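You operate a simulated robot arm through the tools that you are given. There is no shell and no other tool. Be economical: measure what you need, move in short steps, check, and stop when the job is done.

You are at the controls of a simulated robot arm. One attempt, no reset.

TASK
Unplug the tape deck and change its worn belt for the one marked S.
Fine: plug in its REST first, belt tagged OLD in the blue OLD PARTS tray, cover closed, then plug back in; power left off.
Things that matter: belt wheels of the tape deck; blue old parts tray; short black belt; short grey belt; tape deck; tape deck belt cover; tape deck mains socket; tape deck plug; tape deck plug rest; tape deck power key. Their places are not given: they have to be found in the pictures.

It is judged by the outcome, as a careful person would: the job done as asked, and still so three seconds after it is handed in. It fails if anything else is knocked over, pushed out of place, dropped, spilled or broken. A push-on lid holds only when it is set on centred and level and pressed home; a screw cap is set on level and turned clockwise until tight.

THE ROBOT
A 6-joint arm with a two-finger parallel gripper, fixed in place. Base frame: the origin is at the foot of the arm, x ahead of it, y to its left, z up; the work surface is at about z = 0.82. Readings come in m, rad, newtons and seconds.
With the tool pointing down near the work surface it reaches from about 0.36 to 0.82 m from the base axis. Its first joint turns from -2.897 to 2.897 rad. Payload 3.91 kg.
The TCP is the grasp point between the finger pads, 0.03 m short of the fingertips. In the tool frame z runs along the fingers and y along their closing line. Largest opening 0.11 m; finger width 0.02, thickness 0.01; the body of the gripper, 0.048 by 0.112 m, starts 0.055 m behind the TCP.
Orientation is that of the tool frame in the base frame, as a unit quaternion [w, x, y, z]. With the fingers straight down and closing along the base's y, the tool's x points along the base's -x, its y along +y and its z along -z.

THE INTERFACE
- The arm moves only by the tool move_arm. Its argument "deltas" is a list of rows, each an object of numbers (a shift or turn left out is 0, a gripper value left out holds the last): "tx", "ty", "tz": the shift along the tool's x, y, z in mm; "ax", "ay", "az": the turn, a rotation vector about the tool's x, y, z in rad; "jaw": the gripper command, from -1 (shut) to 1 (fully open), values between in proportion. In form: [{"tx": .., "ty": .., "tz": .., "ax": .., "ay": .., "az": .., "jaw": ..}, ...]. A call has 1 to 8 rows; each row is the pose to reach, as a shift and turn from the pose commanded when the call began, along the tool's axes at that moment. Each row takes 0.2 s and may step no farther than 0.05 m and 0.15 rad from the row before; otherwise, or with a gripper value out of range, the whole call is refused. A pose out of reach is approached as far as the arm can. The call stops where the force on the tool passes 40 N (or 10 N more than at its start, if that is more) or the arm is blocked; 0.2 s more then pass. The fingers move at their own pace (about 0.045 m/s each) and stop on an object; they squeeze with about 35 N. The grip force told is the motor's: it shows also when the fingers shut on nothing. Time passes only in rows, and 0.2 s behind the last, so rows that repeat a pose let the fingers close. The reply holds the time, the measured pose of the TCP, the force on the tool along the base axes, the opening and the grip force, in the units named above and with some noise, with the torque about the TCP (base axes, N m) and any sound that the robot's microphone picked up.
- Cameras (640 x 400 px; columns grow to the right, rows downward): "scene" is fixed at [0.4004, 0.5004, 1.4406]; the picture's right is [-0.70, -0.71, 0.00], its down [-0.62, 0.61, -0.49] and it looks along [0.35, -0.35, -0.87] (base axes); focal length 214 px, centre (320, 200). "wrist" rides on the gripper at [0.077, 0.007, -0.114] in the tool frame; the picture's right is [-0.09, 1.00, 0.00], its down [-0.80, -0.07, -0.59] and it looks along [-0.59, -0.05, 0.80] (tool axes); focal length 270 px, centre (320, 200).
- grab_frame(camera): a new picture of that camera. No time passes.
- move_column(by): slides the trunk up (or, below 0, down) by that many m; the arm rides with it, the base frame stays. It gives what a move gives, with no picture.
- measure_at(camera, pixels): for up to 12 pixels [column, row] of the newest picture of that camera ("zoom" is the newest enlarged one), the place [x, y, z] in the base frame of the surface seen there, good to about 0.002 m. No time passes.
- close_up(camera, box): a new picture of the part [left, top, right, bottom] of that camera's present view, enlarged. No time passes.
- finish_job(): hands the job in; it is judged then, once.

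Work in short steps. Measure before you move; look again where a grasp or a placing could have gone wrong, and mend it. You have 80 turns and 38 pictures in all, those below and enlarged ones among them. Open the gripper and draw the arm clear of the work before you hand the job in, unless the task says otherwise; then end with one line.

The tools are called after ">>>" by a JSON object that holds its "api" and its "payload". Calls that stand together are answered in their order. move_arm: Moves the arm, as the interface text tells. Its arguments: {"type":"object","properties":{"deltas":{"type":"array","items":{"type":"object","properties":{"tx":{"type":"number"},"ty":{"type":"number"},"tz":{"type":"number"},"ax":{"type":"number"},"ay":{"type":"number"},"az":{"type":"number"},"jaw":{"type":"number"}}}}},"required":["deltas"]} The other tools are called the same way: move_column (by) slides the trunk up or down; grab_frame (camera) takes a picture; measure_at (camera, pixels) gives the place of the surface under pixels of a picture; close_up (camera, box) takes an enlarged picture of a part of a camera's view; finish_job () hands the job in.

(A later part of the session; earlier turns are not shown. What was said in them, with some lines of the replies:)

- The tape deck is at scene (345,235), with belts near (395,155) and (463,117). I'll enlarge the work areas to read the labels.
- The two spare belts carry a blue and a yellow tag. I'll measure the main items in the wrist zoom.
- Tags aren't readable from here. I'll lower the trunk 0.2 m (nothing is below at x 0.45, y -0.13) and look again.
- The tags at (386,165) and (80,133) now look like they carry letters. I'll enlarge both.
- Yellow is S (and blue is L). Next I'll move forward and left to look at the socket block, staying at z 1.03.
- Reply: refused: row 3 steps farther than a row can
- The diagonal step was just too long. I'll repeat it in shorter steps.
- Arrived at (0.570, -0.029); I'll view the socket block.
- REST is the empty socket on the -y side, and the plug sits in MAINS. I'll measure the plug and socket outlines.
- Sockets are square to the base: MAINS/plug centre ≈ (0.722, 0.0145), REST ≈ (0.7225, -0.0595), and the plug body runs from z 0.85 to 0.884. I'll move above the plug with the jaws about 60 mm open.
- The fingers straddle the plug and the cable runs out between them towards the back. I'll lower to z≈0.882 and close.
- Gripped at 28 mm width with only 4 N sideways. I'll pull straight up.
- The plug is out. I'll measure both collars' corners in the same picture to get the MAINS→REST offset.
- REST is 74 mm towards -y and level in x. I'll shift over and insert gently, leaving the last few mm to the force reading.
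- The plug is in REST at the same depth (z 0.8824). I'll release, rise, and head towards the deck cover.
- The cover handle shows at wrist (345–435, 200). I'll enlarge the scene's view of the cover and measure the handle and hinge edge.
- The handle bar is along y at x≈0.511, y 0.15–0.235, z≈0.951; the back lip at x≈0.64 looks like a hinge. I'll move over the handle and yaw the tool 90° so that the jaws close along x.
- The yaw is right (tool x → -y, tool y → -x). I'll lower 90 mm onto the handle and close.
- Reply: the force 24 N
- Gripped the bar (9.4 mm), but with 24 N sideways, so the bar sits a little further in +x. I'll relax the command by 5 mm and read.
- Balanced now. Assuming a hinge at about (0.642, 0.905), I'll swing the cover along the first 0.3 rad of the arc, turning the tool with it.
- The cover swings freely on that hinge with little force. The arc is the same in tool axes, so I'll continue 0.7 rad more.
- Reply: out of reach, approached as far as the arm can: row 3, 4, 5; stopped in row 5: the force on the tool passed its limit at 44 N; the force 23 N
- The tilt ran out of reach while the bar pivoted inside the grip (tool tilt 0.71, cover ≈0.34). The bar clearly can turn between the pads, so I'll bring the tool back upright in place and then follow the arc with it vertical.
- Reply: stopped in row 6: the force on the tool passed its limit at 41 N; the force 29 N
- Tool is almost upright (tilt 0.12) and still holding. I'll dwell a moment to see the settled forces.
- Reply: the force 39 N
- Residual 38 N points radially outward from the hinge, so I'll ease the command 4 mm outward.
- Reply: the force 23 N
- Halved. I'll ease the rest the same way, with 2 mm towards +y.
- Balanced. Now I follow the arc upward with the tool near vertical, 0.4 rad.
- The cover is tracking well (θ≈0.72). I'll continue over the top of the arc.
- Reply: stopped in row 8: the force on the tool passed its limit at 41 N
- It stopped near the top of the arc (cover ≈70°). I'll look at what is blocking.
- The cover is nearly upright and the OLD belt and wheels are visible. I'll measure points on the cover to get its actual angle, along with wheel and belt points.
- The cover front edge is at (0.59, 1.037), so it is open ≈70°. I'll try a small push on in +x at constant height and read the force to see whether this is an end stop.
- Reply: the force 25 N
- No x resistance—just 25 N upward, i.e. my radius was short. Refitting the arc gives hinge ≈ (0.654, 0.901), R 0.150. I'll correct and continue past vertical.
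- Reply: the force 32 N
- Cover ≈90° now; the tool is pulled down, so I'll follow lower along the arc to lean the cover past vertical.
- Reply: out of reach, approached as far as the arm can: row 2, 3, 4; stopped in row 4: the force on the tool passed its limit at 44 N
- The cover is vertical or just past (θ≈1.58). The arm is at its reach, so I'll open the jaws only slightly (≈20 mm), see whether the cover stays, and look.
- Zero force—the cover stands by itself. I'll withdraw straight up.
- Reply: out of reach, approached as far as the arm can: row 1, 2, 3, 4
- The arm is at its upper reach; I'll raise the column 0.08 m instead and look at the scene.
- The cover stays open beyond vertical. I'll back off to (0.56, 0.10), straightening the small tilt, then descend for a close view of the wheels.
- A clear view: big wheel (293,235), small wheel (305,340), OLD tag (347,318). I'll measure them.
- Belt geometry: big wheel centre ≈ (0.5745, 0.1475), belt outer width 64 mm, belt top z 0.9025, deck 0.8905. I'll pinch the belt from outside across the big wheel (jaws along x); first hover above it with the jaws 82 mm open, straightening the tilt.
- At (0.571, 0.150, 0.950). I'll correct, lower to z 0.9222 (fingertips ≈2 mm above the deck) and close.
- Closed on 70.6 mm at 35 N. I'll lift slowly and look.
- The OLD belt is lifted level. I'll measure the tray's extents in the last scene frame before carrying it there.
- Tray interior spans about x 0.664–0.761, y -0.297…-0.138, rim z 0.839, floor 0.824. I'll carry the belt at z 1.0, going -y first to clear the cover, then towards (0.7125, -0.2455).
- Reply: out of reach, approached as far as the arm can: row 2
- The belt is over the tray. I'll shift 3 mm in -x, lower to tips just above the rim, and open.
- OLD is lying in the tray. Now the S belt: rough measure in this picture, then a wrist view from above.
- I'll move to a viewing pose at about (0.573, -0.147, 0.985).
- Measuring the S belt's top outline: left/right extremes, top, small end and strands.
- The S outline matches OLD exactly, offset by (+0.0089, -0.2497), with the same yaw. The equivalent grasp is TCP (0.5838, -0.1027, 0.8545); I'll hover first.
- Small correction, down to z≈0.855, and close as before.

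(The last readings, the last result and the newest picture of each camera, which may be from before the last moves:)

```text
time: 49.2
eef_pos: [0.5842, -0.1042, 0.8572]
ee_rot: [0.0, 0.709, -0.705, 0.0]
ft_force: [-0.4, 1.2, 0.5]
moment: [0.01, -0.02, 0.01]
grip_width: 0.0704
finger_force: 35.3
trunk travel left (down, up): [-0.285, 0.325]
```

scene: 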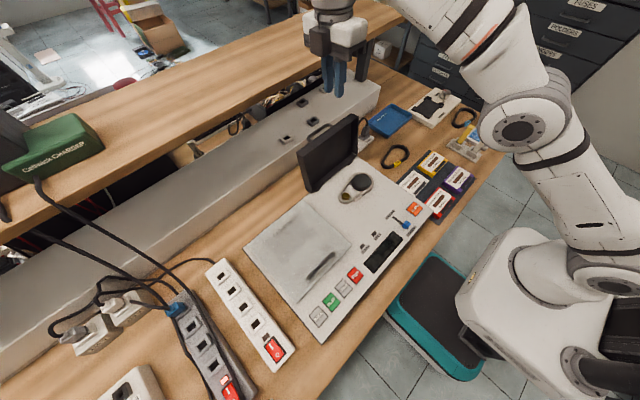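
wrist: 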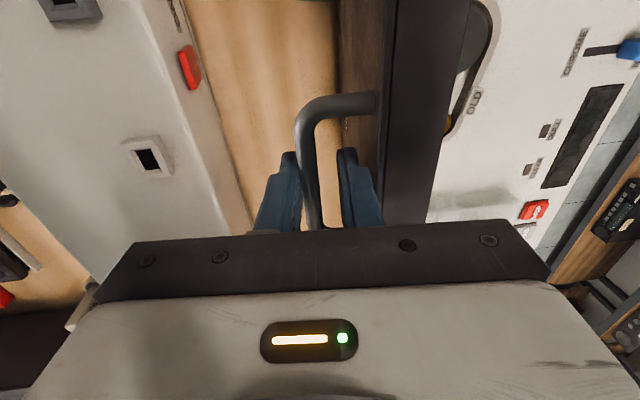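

Gripped at 70.4 mm, same as OLD. I'll lift to z≈1.0, shift to the wheel's x line, and carry it to +y over the wheels.

>>> {"api": "move_arm", "payload": {"deltas": [{"tz": -45}, {"tz": -95}, {"tz": -141, "ty": 10}, {"tz": -141, "ty": 10, "tx": -48}, {"tz": -141, "ty": 10, "tx": -96}, {"tz": -141, "ty": 10, "tx": -144}, {"tz": -141, "ty": 10, "tx": -192}, {"tz": -141, "ty": 10, "tx": -240}]}}

>>> {"api": "move_arm", "payload": {"deltas": [{"tx": -10}, {"tx": -10, "tz": 30}, {"tx": -10, "tz": 55}, {"tx": -10, "tz": 55}, {"tx": -10, "tz": 55}]}}

>>> {"api": "close_up", "payload": {"camera": "scene", "box": [290, 130, 410, 220]}}

```text
time: 51.0
eef_pos: [0.5709, 0.1365, 0.9992]
ee_rot: [0.001, 0.709, -0.706, -0.001]
ft_force: [0.1, 0.2, 0.4]
moment: [0.01, -0.02, 0.01]
grip_width: 0.0705
finger_force: 34.6
trunk travel left (down, up): [-0.285, 0.325]
```

```text
time: 52.2
eef_pos: [0.5718, 0.1459, 0.9436]
ee_rot: [0.0, 0.709, -0.705, 0.0]
ft_force: [-0.6, -0.7, -0.2]
moment: [-0.02, 0.04, -0.01]
grip_width: 0.0703
finger_force: 35.5
trunk travel left (down, up): [-0.285, 0.325]
```

```text
4.44 times, centred on (350, 175) of scene
```

zoom: 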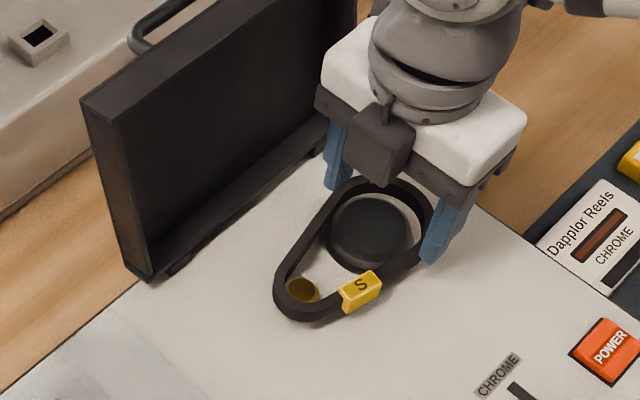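

The belt is just above the wheels. I'll correct x by +2.5 mm and lower gently 17 mm.

>>> {"api": "move_arm", "payload": {"deltas": [{"ty": -2.5}, {"ty": -2.5, "tz": 5}, {"ty": -2.5, "tz": 9}, {"ty": -2.5, "tz": 13}, {"ty": -2.5, "tz": 17}, {"ty": -2.5, "tz": 17}]}}

```text
time: 53.6
eef_pos: [0.5743, 0.1453, 0.9262]
ee_rot: [-0.001, 0.709, -0.705, 0.0]
ft_force: [1.7, -0.9, 4.1]
moment: [0.22, 0.07, -0.07]
grip_width: 0.0706
finger_force: 34.2
trunk travel left (down, up): [-0.285, 0.325]
```

Down at z 0.926 with 4 N and a small moment. I'll check seating before release.

>>> {"api": "close_up", "payload": {"camera": "scene", "box": [310, 150, 390, 210]}}

```text
6.67 times, centred on (350, 180) of scene
```

zoom: 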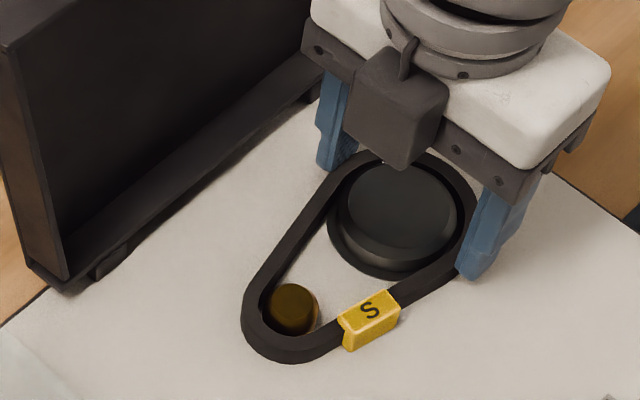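

>>> {"api": "measure_at", "payload": {"camera": "zoom", "pixels": [[250, 315], [280, 350], [325, 338], [262, 285], [310, 205], [440, 275], [294, 305], [400, 205], [465, 200], [410, 160], [370, 318], [270, 310]]}}

```text
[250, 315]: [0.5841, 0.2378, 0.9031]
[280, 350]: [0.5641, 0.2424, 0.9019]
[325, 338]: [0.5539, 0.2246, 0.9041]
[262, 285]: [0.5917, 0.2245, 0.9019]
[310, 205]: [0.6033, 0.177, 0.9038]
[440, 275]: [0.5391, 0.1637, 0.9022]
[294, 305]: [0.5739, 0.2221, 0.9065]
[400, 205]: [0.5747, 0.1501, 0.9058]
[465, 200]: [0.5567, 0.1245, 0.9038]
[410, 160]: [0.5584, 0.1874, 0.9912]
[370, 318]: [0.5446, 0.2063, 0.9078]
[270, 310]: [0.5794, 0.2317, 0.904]
```

The belt top is at 0.902–0.904 all round, around both wheels, as OLD was. Releasing and rising.

>>> {"api": "move_arm", "payload": {"deltas": [{"jaw": 0.49}, {"jaw": 0.49}, {"jaw": 0.49}, {"tz": -25}, {"tz": -60}, {"tz": -100}]}}

```text
time: 55.0
eef_pos: [0.5724, 0.1452, 1.0255]
ee_rot: [0.0, 0.709, -0.705, 0.001]
ft_force: [-0.4, 0.2, -0.3]
moment: [0.0, -0.01, -0.03]
grip_width: 0.082
finger_force: 0.0
trunk travel left (down, up): [-0.285, 0.325]
```

The new belt is released. For the cover, I'll get the handle and edge positions from the stored scene frame (no new picture needed).

>>> {"api": "measure_at", "payload": {"camera": "scene", "pixels": [[317, 130], [318, 131], [313, 133], [322, 128], [326, 126], [308, 138], [309, 136], [328, 140], [340, 128], [302, 156], [354, 116], [310, 190]]}}

```text
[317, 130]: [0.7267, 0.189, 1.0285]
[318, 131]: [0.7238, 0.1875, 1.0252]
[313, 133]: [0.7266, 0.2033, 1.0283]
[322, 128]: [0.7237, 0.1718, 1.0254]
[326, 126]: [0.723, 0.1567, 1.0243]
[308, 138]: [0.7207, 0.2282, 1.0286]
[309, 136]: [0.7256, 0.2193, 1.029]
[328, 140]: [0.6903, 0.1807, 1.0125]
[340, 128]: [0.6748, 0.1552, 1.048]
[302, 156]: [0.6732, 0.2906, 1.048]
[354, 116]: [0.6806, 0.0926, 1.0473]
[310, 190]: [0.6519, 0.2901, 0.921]
```

Handle bar is at (≈0.723, 0.19, z 1.025), cover ≈100° open. I'll check the overhead shelf's clearance, and raise the column for better reach.

>>> {"api": "measure_at", "payload": {"camera": "scene", "pixels": [[300, 65], [250, 90], [200, 115], [290, 60], [270, 135], [240, 110]]}}

>>> {"api": "move_column", "payload": {"by": 0.24}}

```text
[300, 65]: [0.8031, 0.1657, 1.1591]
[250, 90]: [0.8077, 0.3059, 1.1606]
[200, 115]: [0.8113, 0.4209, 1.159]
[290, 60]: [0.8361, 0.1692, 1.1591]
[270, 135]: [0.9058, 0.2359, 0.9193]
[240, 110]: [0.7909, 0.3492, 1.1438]
```

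```text
time: 57.5
eef_pos: [0.5731, 0.1457, 1.2639]
ee_rot: [0.0, 0.709, -0.706, -0.001]
ft_force: [0.0, -0.9, -0.3]
moment: [-0.01, -0.01, -0.02]
grip_width: 0.0821
finger_force: 0.0
trunk travel left (down, up): [-0.525, 0.085]
```

Shelf front edge is at x≈0.79, z 1.16: with the TCP at x 0.723 the gripper body (±56 mm) clears it by ≈12 mm. I'll first move to (0.64, 0.19, 1.13) with the jaws at 26 mm, then out to x 0.715 and read.

>>> {"api": "move_arm", "payload": {"deltas": [{"ty": -15, "tx": -11, "tz": 30, "jaw": -0.527}, {"ty": -30, "tx": -22, "tz": 65}, {"ty": -50, "tx": -35, "tz": 100}, {"ty": -67, "tx": -44, "tz": 134}, {"ty": -90, "tx": -44, "tz": 134}, {"ty": -115, "tx": -44, "tz": 134}, {"ty": -142, "tx": -44, "tz": 134}, {"ty": -142, "tx": -44, "tz": 134}]}}

```text
time: 59.3
eef_pos: [0.7155, 0.1913, 1.1328]
ee_rot: [0.0, 0.71, -0.705, 0.0]
ft_force: [0.5, -0.8, 0.0]
moment: [-0.01, -0.02, 0.01]
grip_width: 0.0257
finger_force: 0.1
trunk travel left (down, up): [-0.525, 0.085]
```

Within reach. I'll add 7.5 mm in x, come down to z≈1.085 (tips just above the bar), and check with the wrist camera.

>>> {"api": "move_arm", "payload": {"deltas": [{"ty": -7.5}, {"ty": -7.5, "tz": 30}, {"ty": -7.5, "tz": 48}, {"ty": -7.5, "tz": 48}]}}

>>> {"api": "close_up", "payload": {"camera": "wrist", "box": [200, 60, 460, 240]}}

```text
time: 60.3
eef_pos: [0.7233, 0.1901, 1.0813]
ee_rot: [0.0, 0.709, -0.705, 0.0]
ft_force: [0.8, 0.2, 1.0]
moment: [-0.01, 0.0, -0.01]
grip_width: 0.0262
finger_force: 0.1
trunk travel left (down, up): [-0.525, 0.085]
```

```text
2.22 times, centred on (330, 150) of wrist
```

zoom: 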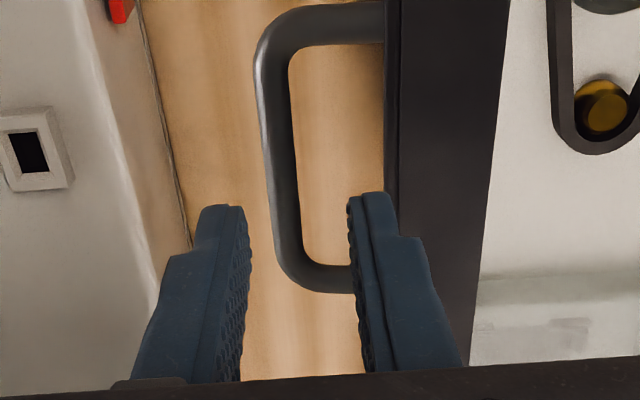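

>>> {"api": "measure_at", "payload": {"camera": "zoom", "pixels": [[265, 120], [288, 180], [275, 150], [388, 150], [395, 180], [500, 150], [400, 60], [245, 215], [352, 205]]}}

```text
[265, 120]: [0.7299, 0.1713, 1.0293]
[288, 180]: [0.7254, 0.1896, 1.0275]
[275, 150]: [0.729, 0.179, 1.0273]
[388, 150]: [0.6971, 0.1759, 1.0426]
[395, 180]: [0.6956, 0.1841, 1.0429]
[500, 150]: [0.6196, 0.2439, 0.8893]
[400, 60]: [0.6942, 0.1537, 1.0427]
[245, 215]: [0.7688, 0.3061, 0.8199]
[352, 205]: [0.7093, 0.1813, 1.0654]
```

Bar centre ≈ (0.7265, z 1.026) lies between the fingers; the -x finger clears the cover edge by 3 mm. I'll lower 45 mm around the bar and narrow the jaws to a loose 16 mm cage.

>>> {"api": "move_arm", "payload": {"deltas": [{"tz": 15}, {"tz": 30}, {"tz": 45}, {"tz": 45, "jaw": -0.709}, {"tz": 45, "jaw": -0.709}]}}

```text
time: 61.5
eef_pos: [0.7247, 0.1924, 1.0383]
ee_rot: [-0.003, 0.708, -0.706, 0.003]
ft_force: [0.3, 0.2, -0.5]
moment: [-0.02, 0.01, 0.0]
grip_width: 0.0157
finger_force: 0.0
trunk travel left (down, up): [-0.525, 0.085]
stopped in row 5: the force on the tool passed its limit at 42 N (the readings are from after the stop); the commanded pose is now the measured one
```

A brief touch on the bar, now force-free. I'll swing the cover forward along the arc (first 0.5 rad).

>>> {"api": "move_arm", "payload": {"deltas": [{"ty": 6.5, "tz": -3.5}, {"ty": 12.8, "tz": -7}, {"ty": 19.5, "tz": -9.9}, {"ty": 26.3, "tz": -12.7}, {"ty": 33.3, "tz": -15}, {"ty": 40.3, "tz": -17}, {"ty": 54.6, "tz": -19.8}, {"ty": 69.2, "tz": -21.2}]}}

```text
time: 63.3
eef_pos: [0.6537, 0.1912, 1.0644]
ee_rot: [-0.004, 0.709, -0.705, 0.002]
ft_force: [-0.4, -0.2, -1.1]
moment: [-0.04, -0.01, 0.0]
grip_width: 0.0161
finger_force: 0.1
trunk travel left (down, up): [-0.525, 0.085]
```

Smooth, no force. I'll continue down the arc, 5 mm lower to keep the bar well in the cage.

>>> {"api": "move_arm", "payload": {"deltas": [{"ty": 14.6, "tz": 3}, {"ty": 29.2, "tz": 6}, {"ty": 43.5, "tz": 9.5}, {"ty": 57.5, "tz": 13.8}, {"ty": 70.9, "tz": 19.6}, {"ty": 83.8, "tz": 26.6}]}}

>>> {"api": "close_up", "payload": {"camera": "scene", "box": [280, 110, 440, 210]}}

```text
time: 64.7
eef_pos: [0.5704, 0.1925, 1.0353]
ee_rot: [-0.004, 0.709, -0.705, 0.002]
ft_force: [-1.7, -0.5, 1.2]
moment: [-0.02, 0.02, -0.03]
grip_width: 0.0163
finger_force: 0.1
trunk travel left (down, up): [-0.525, 0.085]
```

```text
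4.00 times, centred on (360, 160) of scene
```

zoom: 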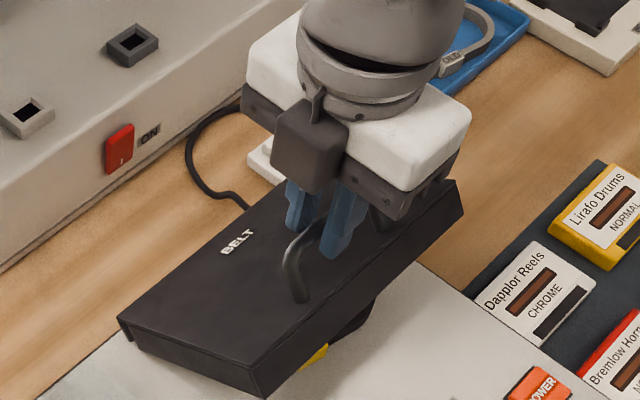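

The cover follows in the cage (≈40° open). I'll continue the arc down to closed.

>>> {"api": "move_arm", "payload": {"deltas": [{"ty": 12, "tz": 8.3}, {"ty": 23.2, "tz": 17.8}, {"ty": 33.3, "tz": 28.3}, {"ty": 42.4, "tz": 39.8}, {"ty": 49.5, "tz": 52.1}, {"ty": 55, "tz": 65.2}, {"ty": 57, "tz": 74}, {"ty": 57, "tz": 74}]}}

```text
time: 66.5
eef_pos: [0.5146, 0.1907, 0.9602]
ee_rot: [-0.005, 0.709, -0.705, 0.003]
ft_force: [0.6, 0.0, 0.4]
moment: [0.0, 0.03, 0.03]
grip_width: 0.0163
finger_force: 0.2
trunk travel left (down, up): [-0.525, 0.085]
```

No force, pose is at the closed position. I'll rise clear, open the jaws a bit, and take a look at the cover.

>>> {"api": "move_arm", "payload": {"deltas": [{"tz": -30}, {"tz": -70}, {"tz": -100}, {"tz": -100, "tx": 40}, {"tz": -100, "tx": 85}, {"tz": -100, "tx": 130}]}}

>>> {"api": "grab_frame", "payload": {"camera": "scene"}}

```text
time: 67.9
eef_pos: [0.515, 0.0587, 1.0601]
ee_rot: [-0.005, 0.709, -0.705, 0.002]
ft_force: [0.6, 0.4, 0.4]
moment: [-0.02, 0.0, 0.04]
grip_width: 0.0157
finger_force: 0.1
trunk travel left (down, up): [-0.525, 0.085]
```

```text
4 pictures are left
```

scene: 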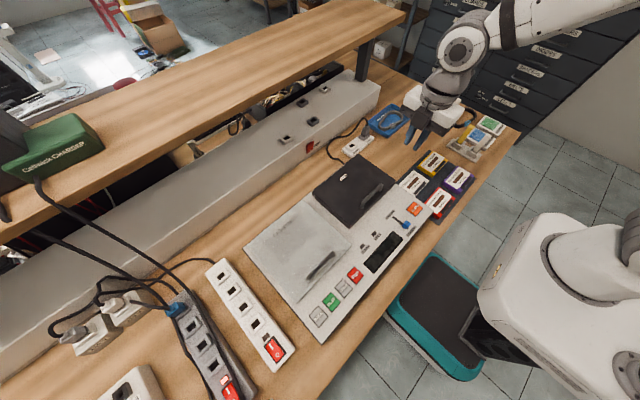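

The cover looks closed, as at the start. I'll confirm its heights and re-measure the plug in REST.

>>> {"api": "measure_at", "payload": {"camera": "scene", "pixels": [[372, 196], [346, 178], [360, 226], [391, 187], [364, 128], [365, 131], [363, 134], [352, 144], [380, 190], [350, 215], [386, 183], [414, 208]]}}

```text
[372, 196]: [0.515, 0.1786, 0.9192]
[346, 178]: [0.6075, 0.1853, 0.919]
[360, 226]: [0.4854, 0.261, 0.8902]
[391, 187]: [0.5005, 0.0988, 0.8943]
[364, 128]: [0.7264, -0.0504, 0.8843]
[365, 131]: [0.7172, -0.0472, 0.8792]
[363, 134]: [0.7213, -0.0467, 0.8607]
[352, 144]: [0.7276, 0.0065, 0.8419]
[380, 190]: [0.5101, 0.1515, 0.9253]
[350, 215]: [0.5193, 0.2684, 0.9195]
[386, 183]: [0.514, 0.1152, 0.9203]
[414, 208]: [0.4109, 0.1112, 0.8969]
```

Cover flat at 0.919–0.920 (as at the start), power key untouched. Now I move back to above REST while turning the tool 90° back (jaws along y).

>>> {"api": "move_arm", "payload": {"deltas": [{"tx": 15, "ty": -25, "az": 0.14, "jaw": 0.09}, {"tx": 30, "ty": -50, "az": 0.28}, {"tx": 45, "ty": -75, "az": 0.42}, {"tx": 60, "ty": -100, "az": 0.56}, {"tx": 75, "ty": -125, "az": 0.7}, {"tx": 90, "ty": -150, "az": 0.84}, {"tx": 105, "ty": -178, "az": 0.98}, {"tx": 119, "ty": -206, "az": 1.12}]}}

>>> {"api": "move_arm", "payload": {"deltas": [{"az": 0.113}, {"az": 0.226}, {"az": 0.339}, {"az": 0.4537}, {"az": 0.4537}]}}

```text
time: 69.7
eef_pos: [0.719, -0.0574, 1.0611]
ee_rot: [0.005, -0.226, 0.974, 0.001]
ft_force: [0.2, 0.6, -0.2]
moment: [0.04, -0.02, 0.0]
grip_width: 0.0601
finger_force: 0.1
trunk travel left (down, up): [-0.525, 0.085]
```

```text
time: 70.9
eef_pos: [0.72, -0.0584, 1.0628]
ee_rot: [0.004, 0.0, 1.0, 0.001]
ft_force: [-0.2, 0.9, -0.5]
moment: [-0.02, 0.01, 0.0]
grip_width: 0.0598
finger_force: 0.0
trunk travel left (down, up): [-0.525, 0.085]
```

Yaw is back. I'll lower to z≈0.935 with small corrections and read the position.

>>> {"api": "move_arm", "payload": {"deltas": [{"tx": -1.5, "ty": -1.5, "tz": 40, "ay": 0.008}, {"tx": -1.5, "ty": -1.5, "tz": 85, "ay": 0.008}, {"tx": -1.5, "ty": -1.5, "tz": 127, "ay": 0.008}, {"tx": -1.5, "ty": -1.5, "tz": 127, "ay": 0.008}]}}

>>> {"api": "close_up", "payload": {"camera": "scene", "box": [310, 90, 410, 160]}}

```text
time: 71.9
eef_pos: [0.7234, -0.0589, 0.9369]
ee_rot: [0.001, -0.001, 1.0, 0.001]
ft_force: [-0.2, 0.0, 0.6]
moment: [0.01, -0.01, -0.01]
grip_width: 0.0599
finger_force: 0.1
trunk travel left (down, up): [-0.525, 0.085]
```

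```text
5.71 times, centred on (360, 125) of scene
```

zoom: 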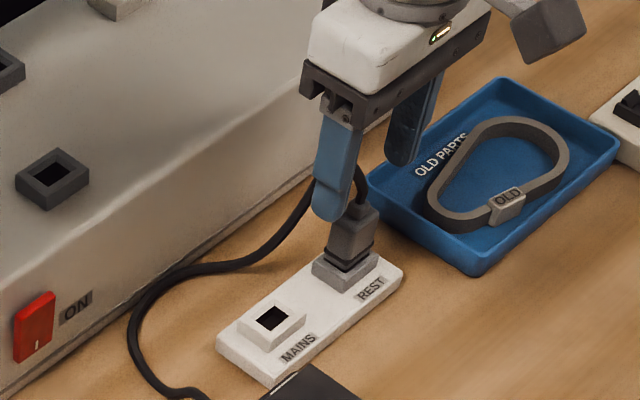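

The fingers straddle the plug. Lowering to z 0.8825 and closing.

>>> {"api": "move_arm", "payload": {"deltas": [{"tx": 1, "ty": -1, "tz": 30}, {"tx": 1, "ty": -1, "tz": 54}, {"tx": 1, "ty": -1, "tz": 54, "jaw": -1}, {"tx": 1, "ty": -1, "tz": 54}, {"tx": 1, "ty": -1, "tz": 54}, {"tx": 1, "ty": -1, "tz": 54}]}}

```text
time: 73.3
eef_pos: [0.7225, -0.0586, 0.882]
ee_rot: [0.001, -0.001, 1.0, 0.001]
ft_force: [-1.2, -3.9, -0.3]
moment: [-0.16, 0.03, -0.01]
grip_width: 0.0283
finger_force: 35.1
trunk travel left (down, up): [-0.525, 0.085]
```

Gripped at the same 28.3 mm. I'll pull up, move 73 mm in +y, and insert in MAINS.

>>> {"api": "move_arm", "payload": {"deltas": [{"tz": -8}, {"tz": -18}, {"tz": -30}, {"tz": -42}, {"tz": -42, "ty": 37}, {"tz": -42, "ty": 73}, {"tz": -42, "ty": 73}]}}

>>> {"api": "move_arm", "payload": {"deltas": [{"tz": 15}, {"tz": 28}, {"tz": 34}, {"tz": 39}, {"tz": 42}, {"tz": 42}]}}

```text
time: 74.9
eef_pos: [0.7219, 0.013, 0.9243]
ee_rot: [0.001, -0.001, 1.0, 0.002]
ft_force: [0.6, 0.1, -0.3]
moment: [0.02, 0.02, -0.01]
grip_width: 0.0285
finger_force: 35.0
trunk travel left (down, up): [-0.525, 0.085]
```

```text
time: 76.3
eef_pos: [0.7226, 0.0151, 0.8823]
ee_rot: [0.003, -0.001, 1.0, 0.002]
ft_force: [-1.3, 0.3, 6.0]
moment: [0.01, 0.07, -0.03]
grip_width: 0.0284
finger_force: 34.9
trunk travel left (down, up): [-0.525, 0.085]
```

Depth is the same as originally (0.882). I'll press 1.5 mm more for certainty, then release and rise.

>>> {"api": "move_arm", "payload": {"deltas": [{"tz": 1.5}, {"tz": 1.5}, {"tz": 0, "jaw": 0.09}, {"tz": 0}, {"tz": 0}, {"tz": -40}, {"tz": -85}, {"tz": -130}]}}

>>> {"api": "move_arm", "payload": {"deltas": [{"tx": 40, "ty": -15, "tz": -20}, {"tx": 80, "ty": -40, "tz": -40}, {"tx": 120, "ty": -65, "tz": -60}, {"tx": 160, "ty": -90, "tz": -70}, {"tx": 200, "ty": -115, "tz": -80}, {"tx": 240, "ty": -135, "tz": -90}]}}

>>> {"api": "close_up", "payload": {"camera": "scene", "box": [280, 80, 480, 220]}}

```text
time: 78.1
eef_pos: [0.7226, 0.014, 1.0108]
ee_rot: [0.0, -0.001, 1.0, 0.002]
ft_force: [-0.1, -0.5, 0.7]
moment: [0.0, 0.02, -0.01]
grip_width: 0.06
finger_force: 0.0
trunk travel left (down, up): [-0.525, 0.085]
```

```text
refused: row 2 steps farther than a row can; nothing moved
```

```text
2.86 times, centred on (380, 150) of scene
```

zoom: 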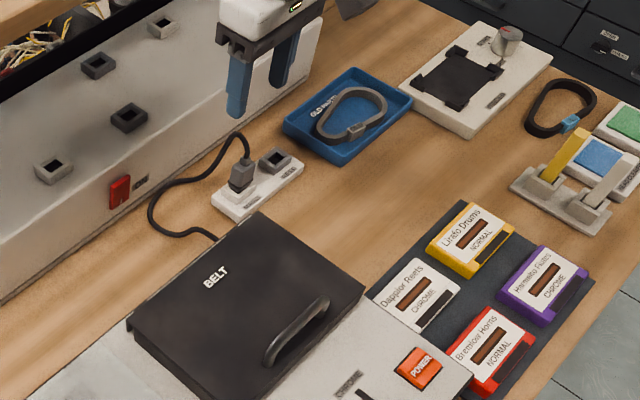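

The plug is in MAINS, the cover is closed, and OLD is in the tray. I'll draw the arm back in shorter steps with the gripper open.

>>> {"api": "move_arm", "payload": {"deltas": [{"tx": 30, "ty": -15, "tz": -20}, {"tx": 60, "ty": -35, "tz": -40}, {"tx": 95, "ty": -55, "tz": -60}, {"tx": 130, "ty": -75, "tz": -75}, {"tx": 170, "ty": -95, "tz": -90}, {"tx": 205, "ty": -115, "tz": -110}, {"tx": 240, "ty": -135, "tz": -130, "jaw": 0.8}, {"tx": 240, "ty": -135, "tz": -130}]}}

>>> {"api": "measure_at", "payload": {"camera": "zoom", "pixels": [[241, 172], [275, 157], [215, 300], [340, 290], [240, 160]]}}

```text
time: 79.9
eef_pos: [0.482, -0.125, 1.1394]
ee_rot: [0.001, -0.001, 1.0, 0.002]
ft_force: [0.4, 0.4, -0.1]
moment: [0.02, 0.04, 0.02]
grip_width: 0.0991
finger_force: 0.1
trunk travel left (down, up): [-0.525, 0.085]
```

```text
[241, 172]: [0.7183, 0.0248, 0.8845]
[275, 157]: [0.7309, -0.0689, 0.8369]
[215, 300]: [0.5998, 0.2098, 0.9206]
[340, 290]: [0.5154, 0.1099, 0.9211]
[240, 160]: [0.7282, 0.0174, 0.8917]
```

Plug top at 0.8845 (as originally), cover at 0.92, the arm is clear and the gripper open. Handing in.

>>> {"api": "finish_job", "payload": {}}

```text
The job is handed in.
```

The tape deck's OLD belt is in the blue OLD PARTS tray and the S belt is on the wheels. The cover is closed, the plug is back in MAINS after waiting in REST, and the power key was not touched.
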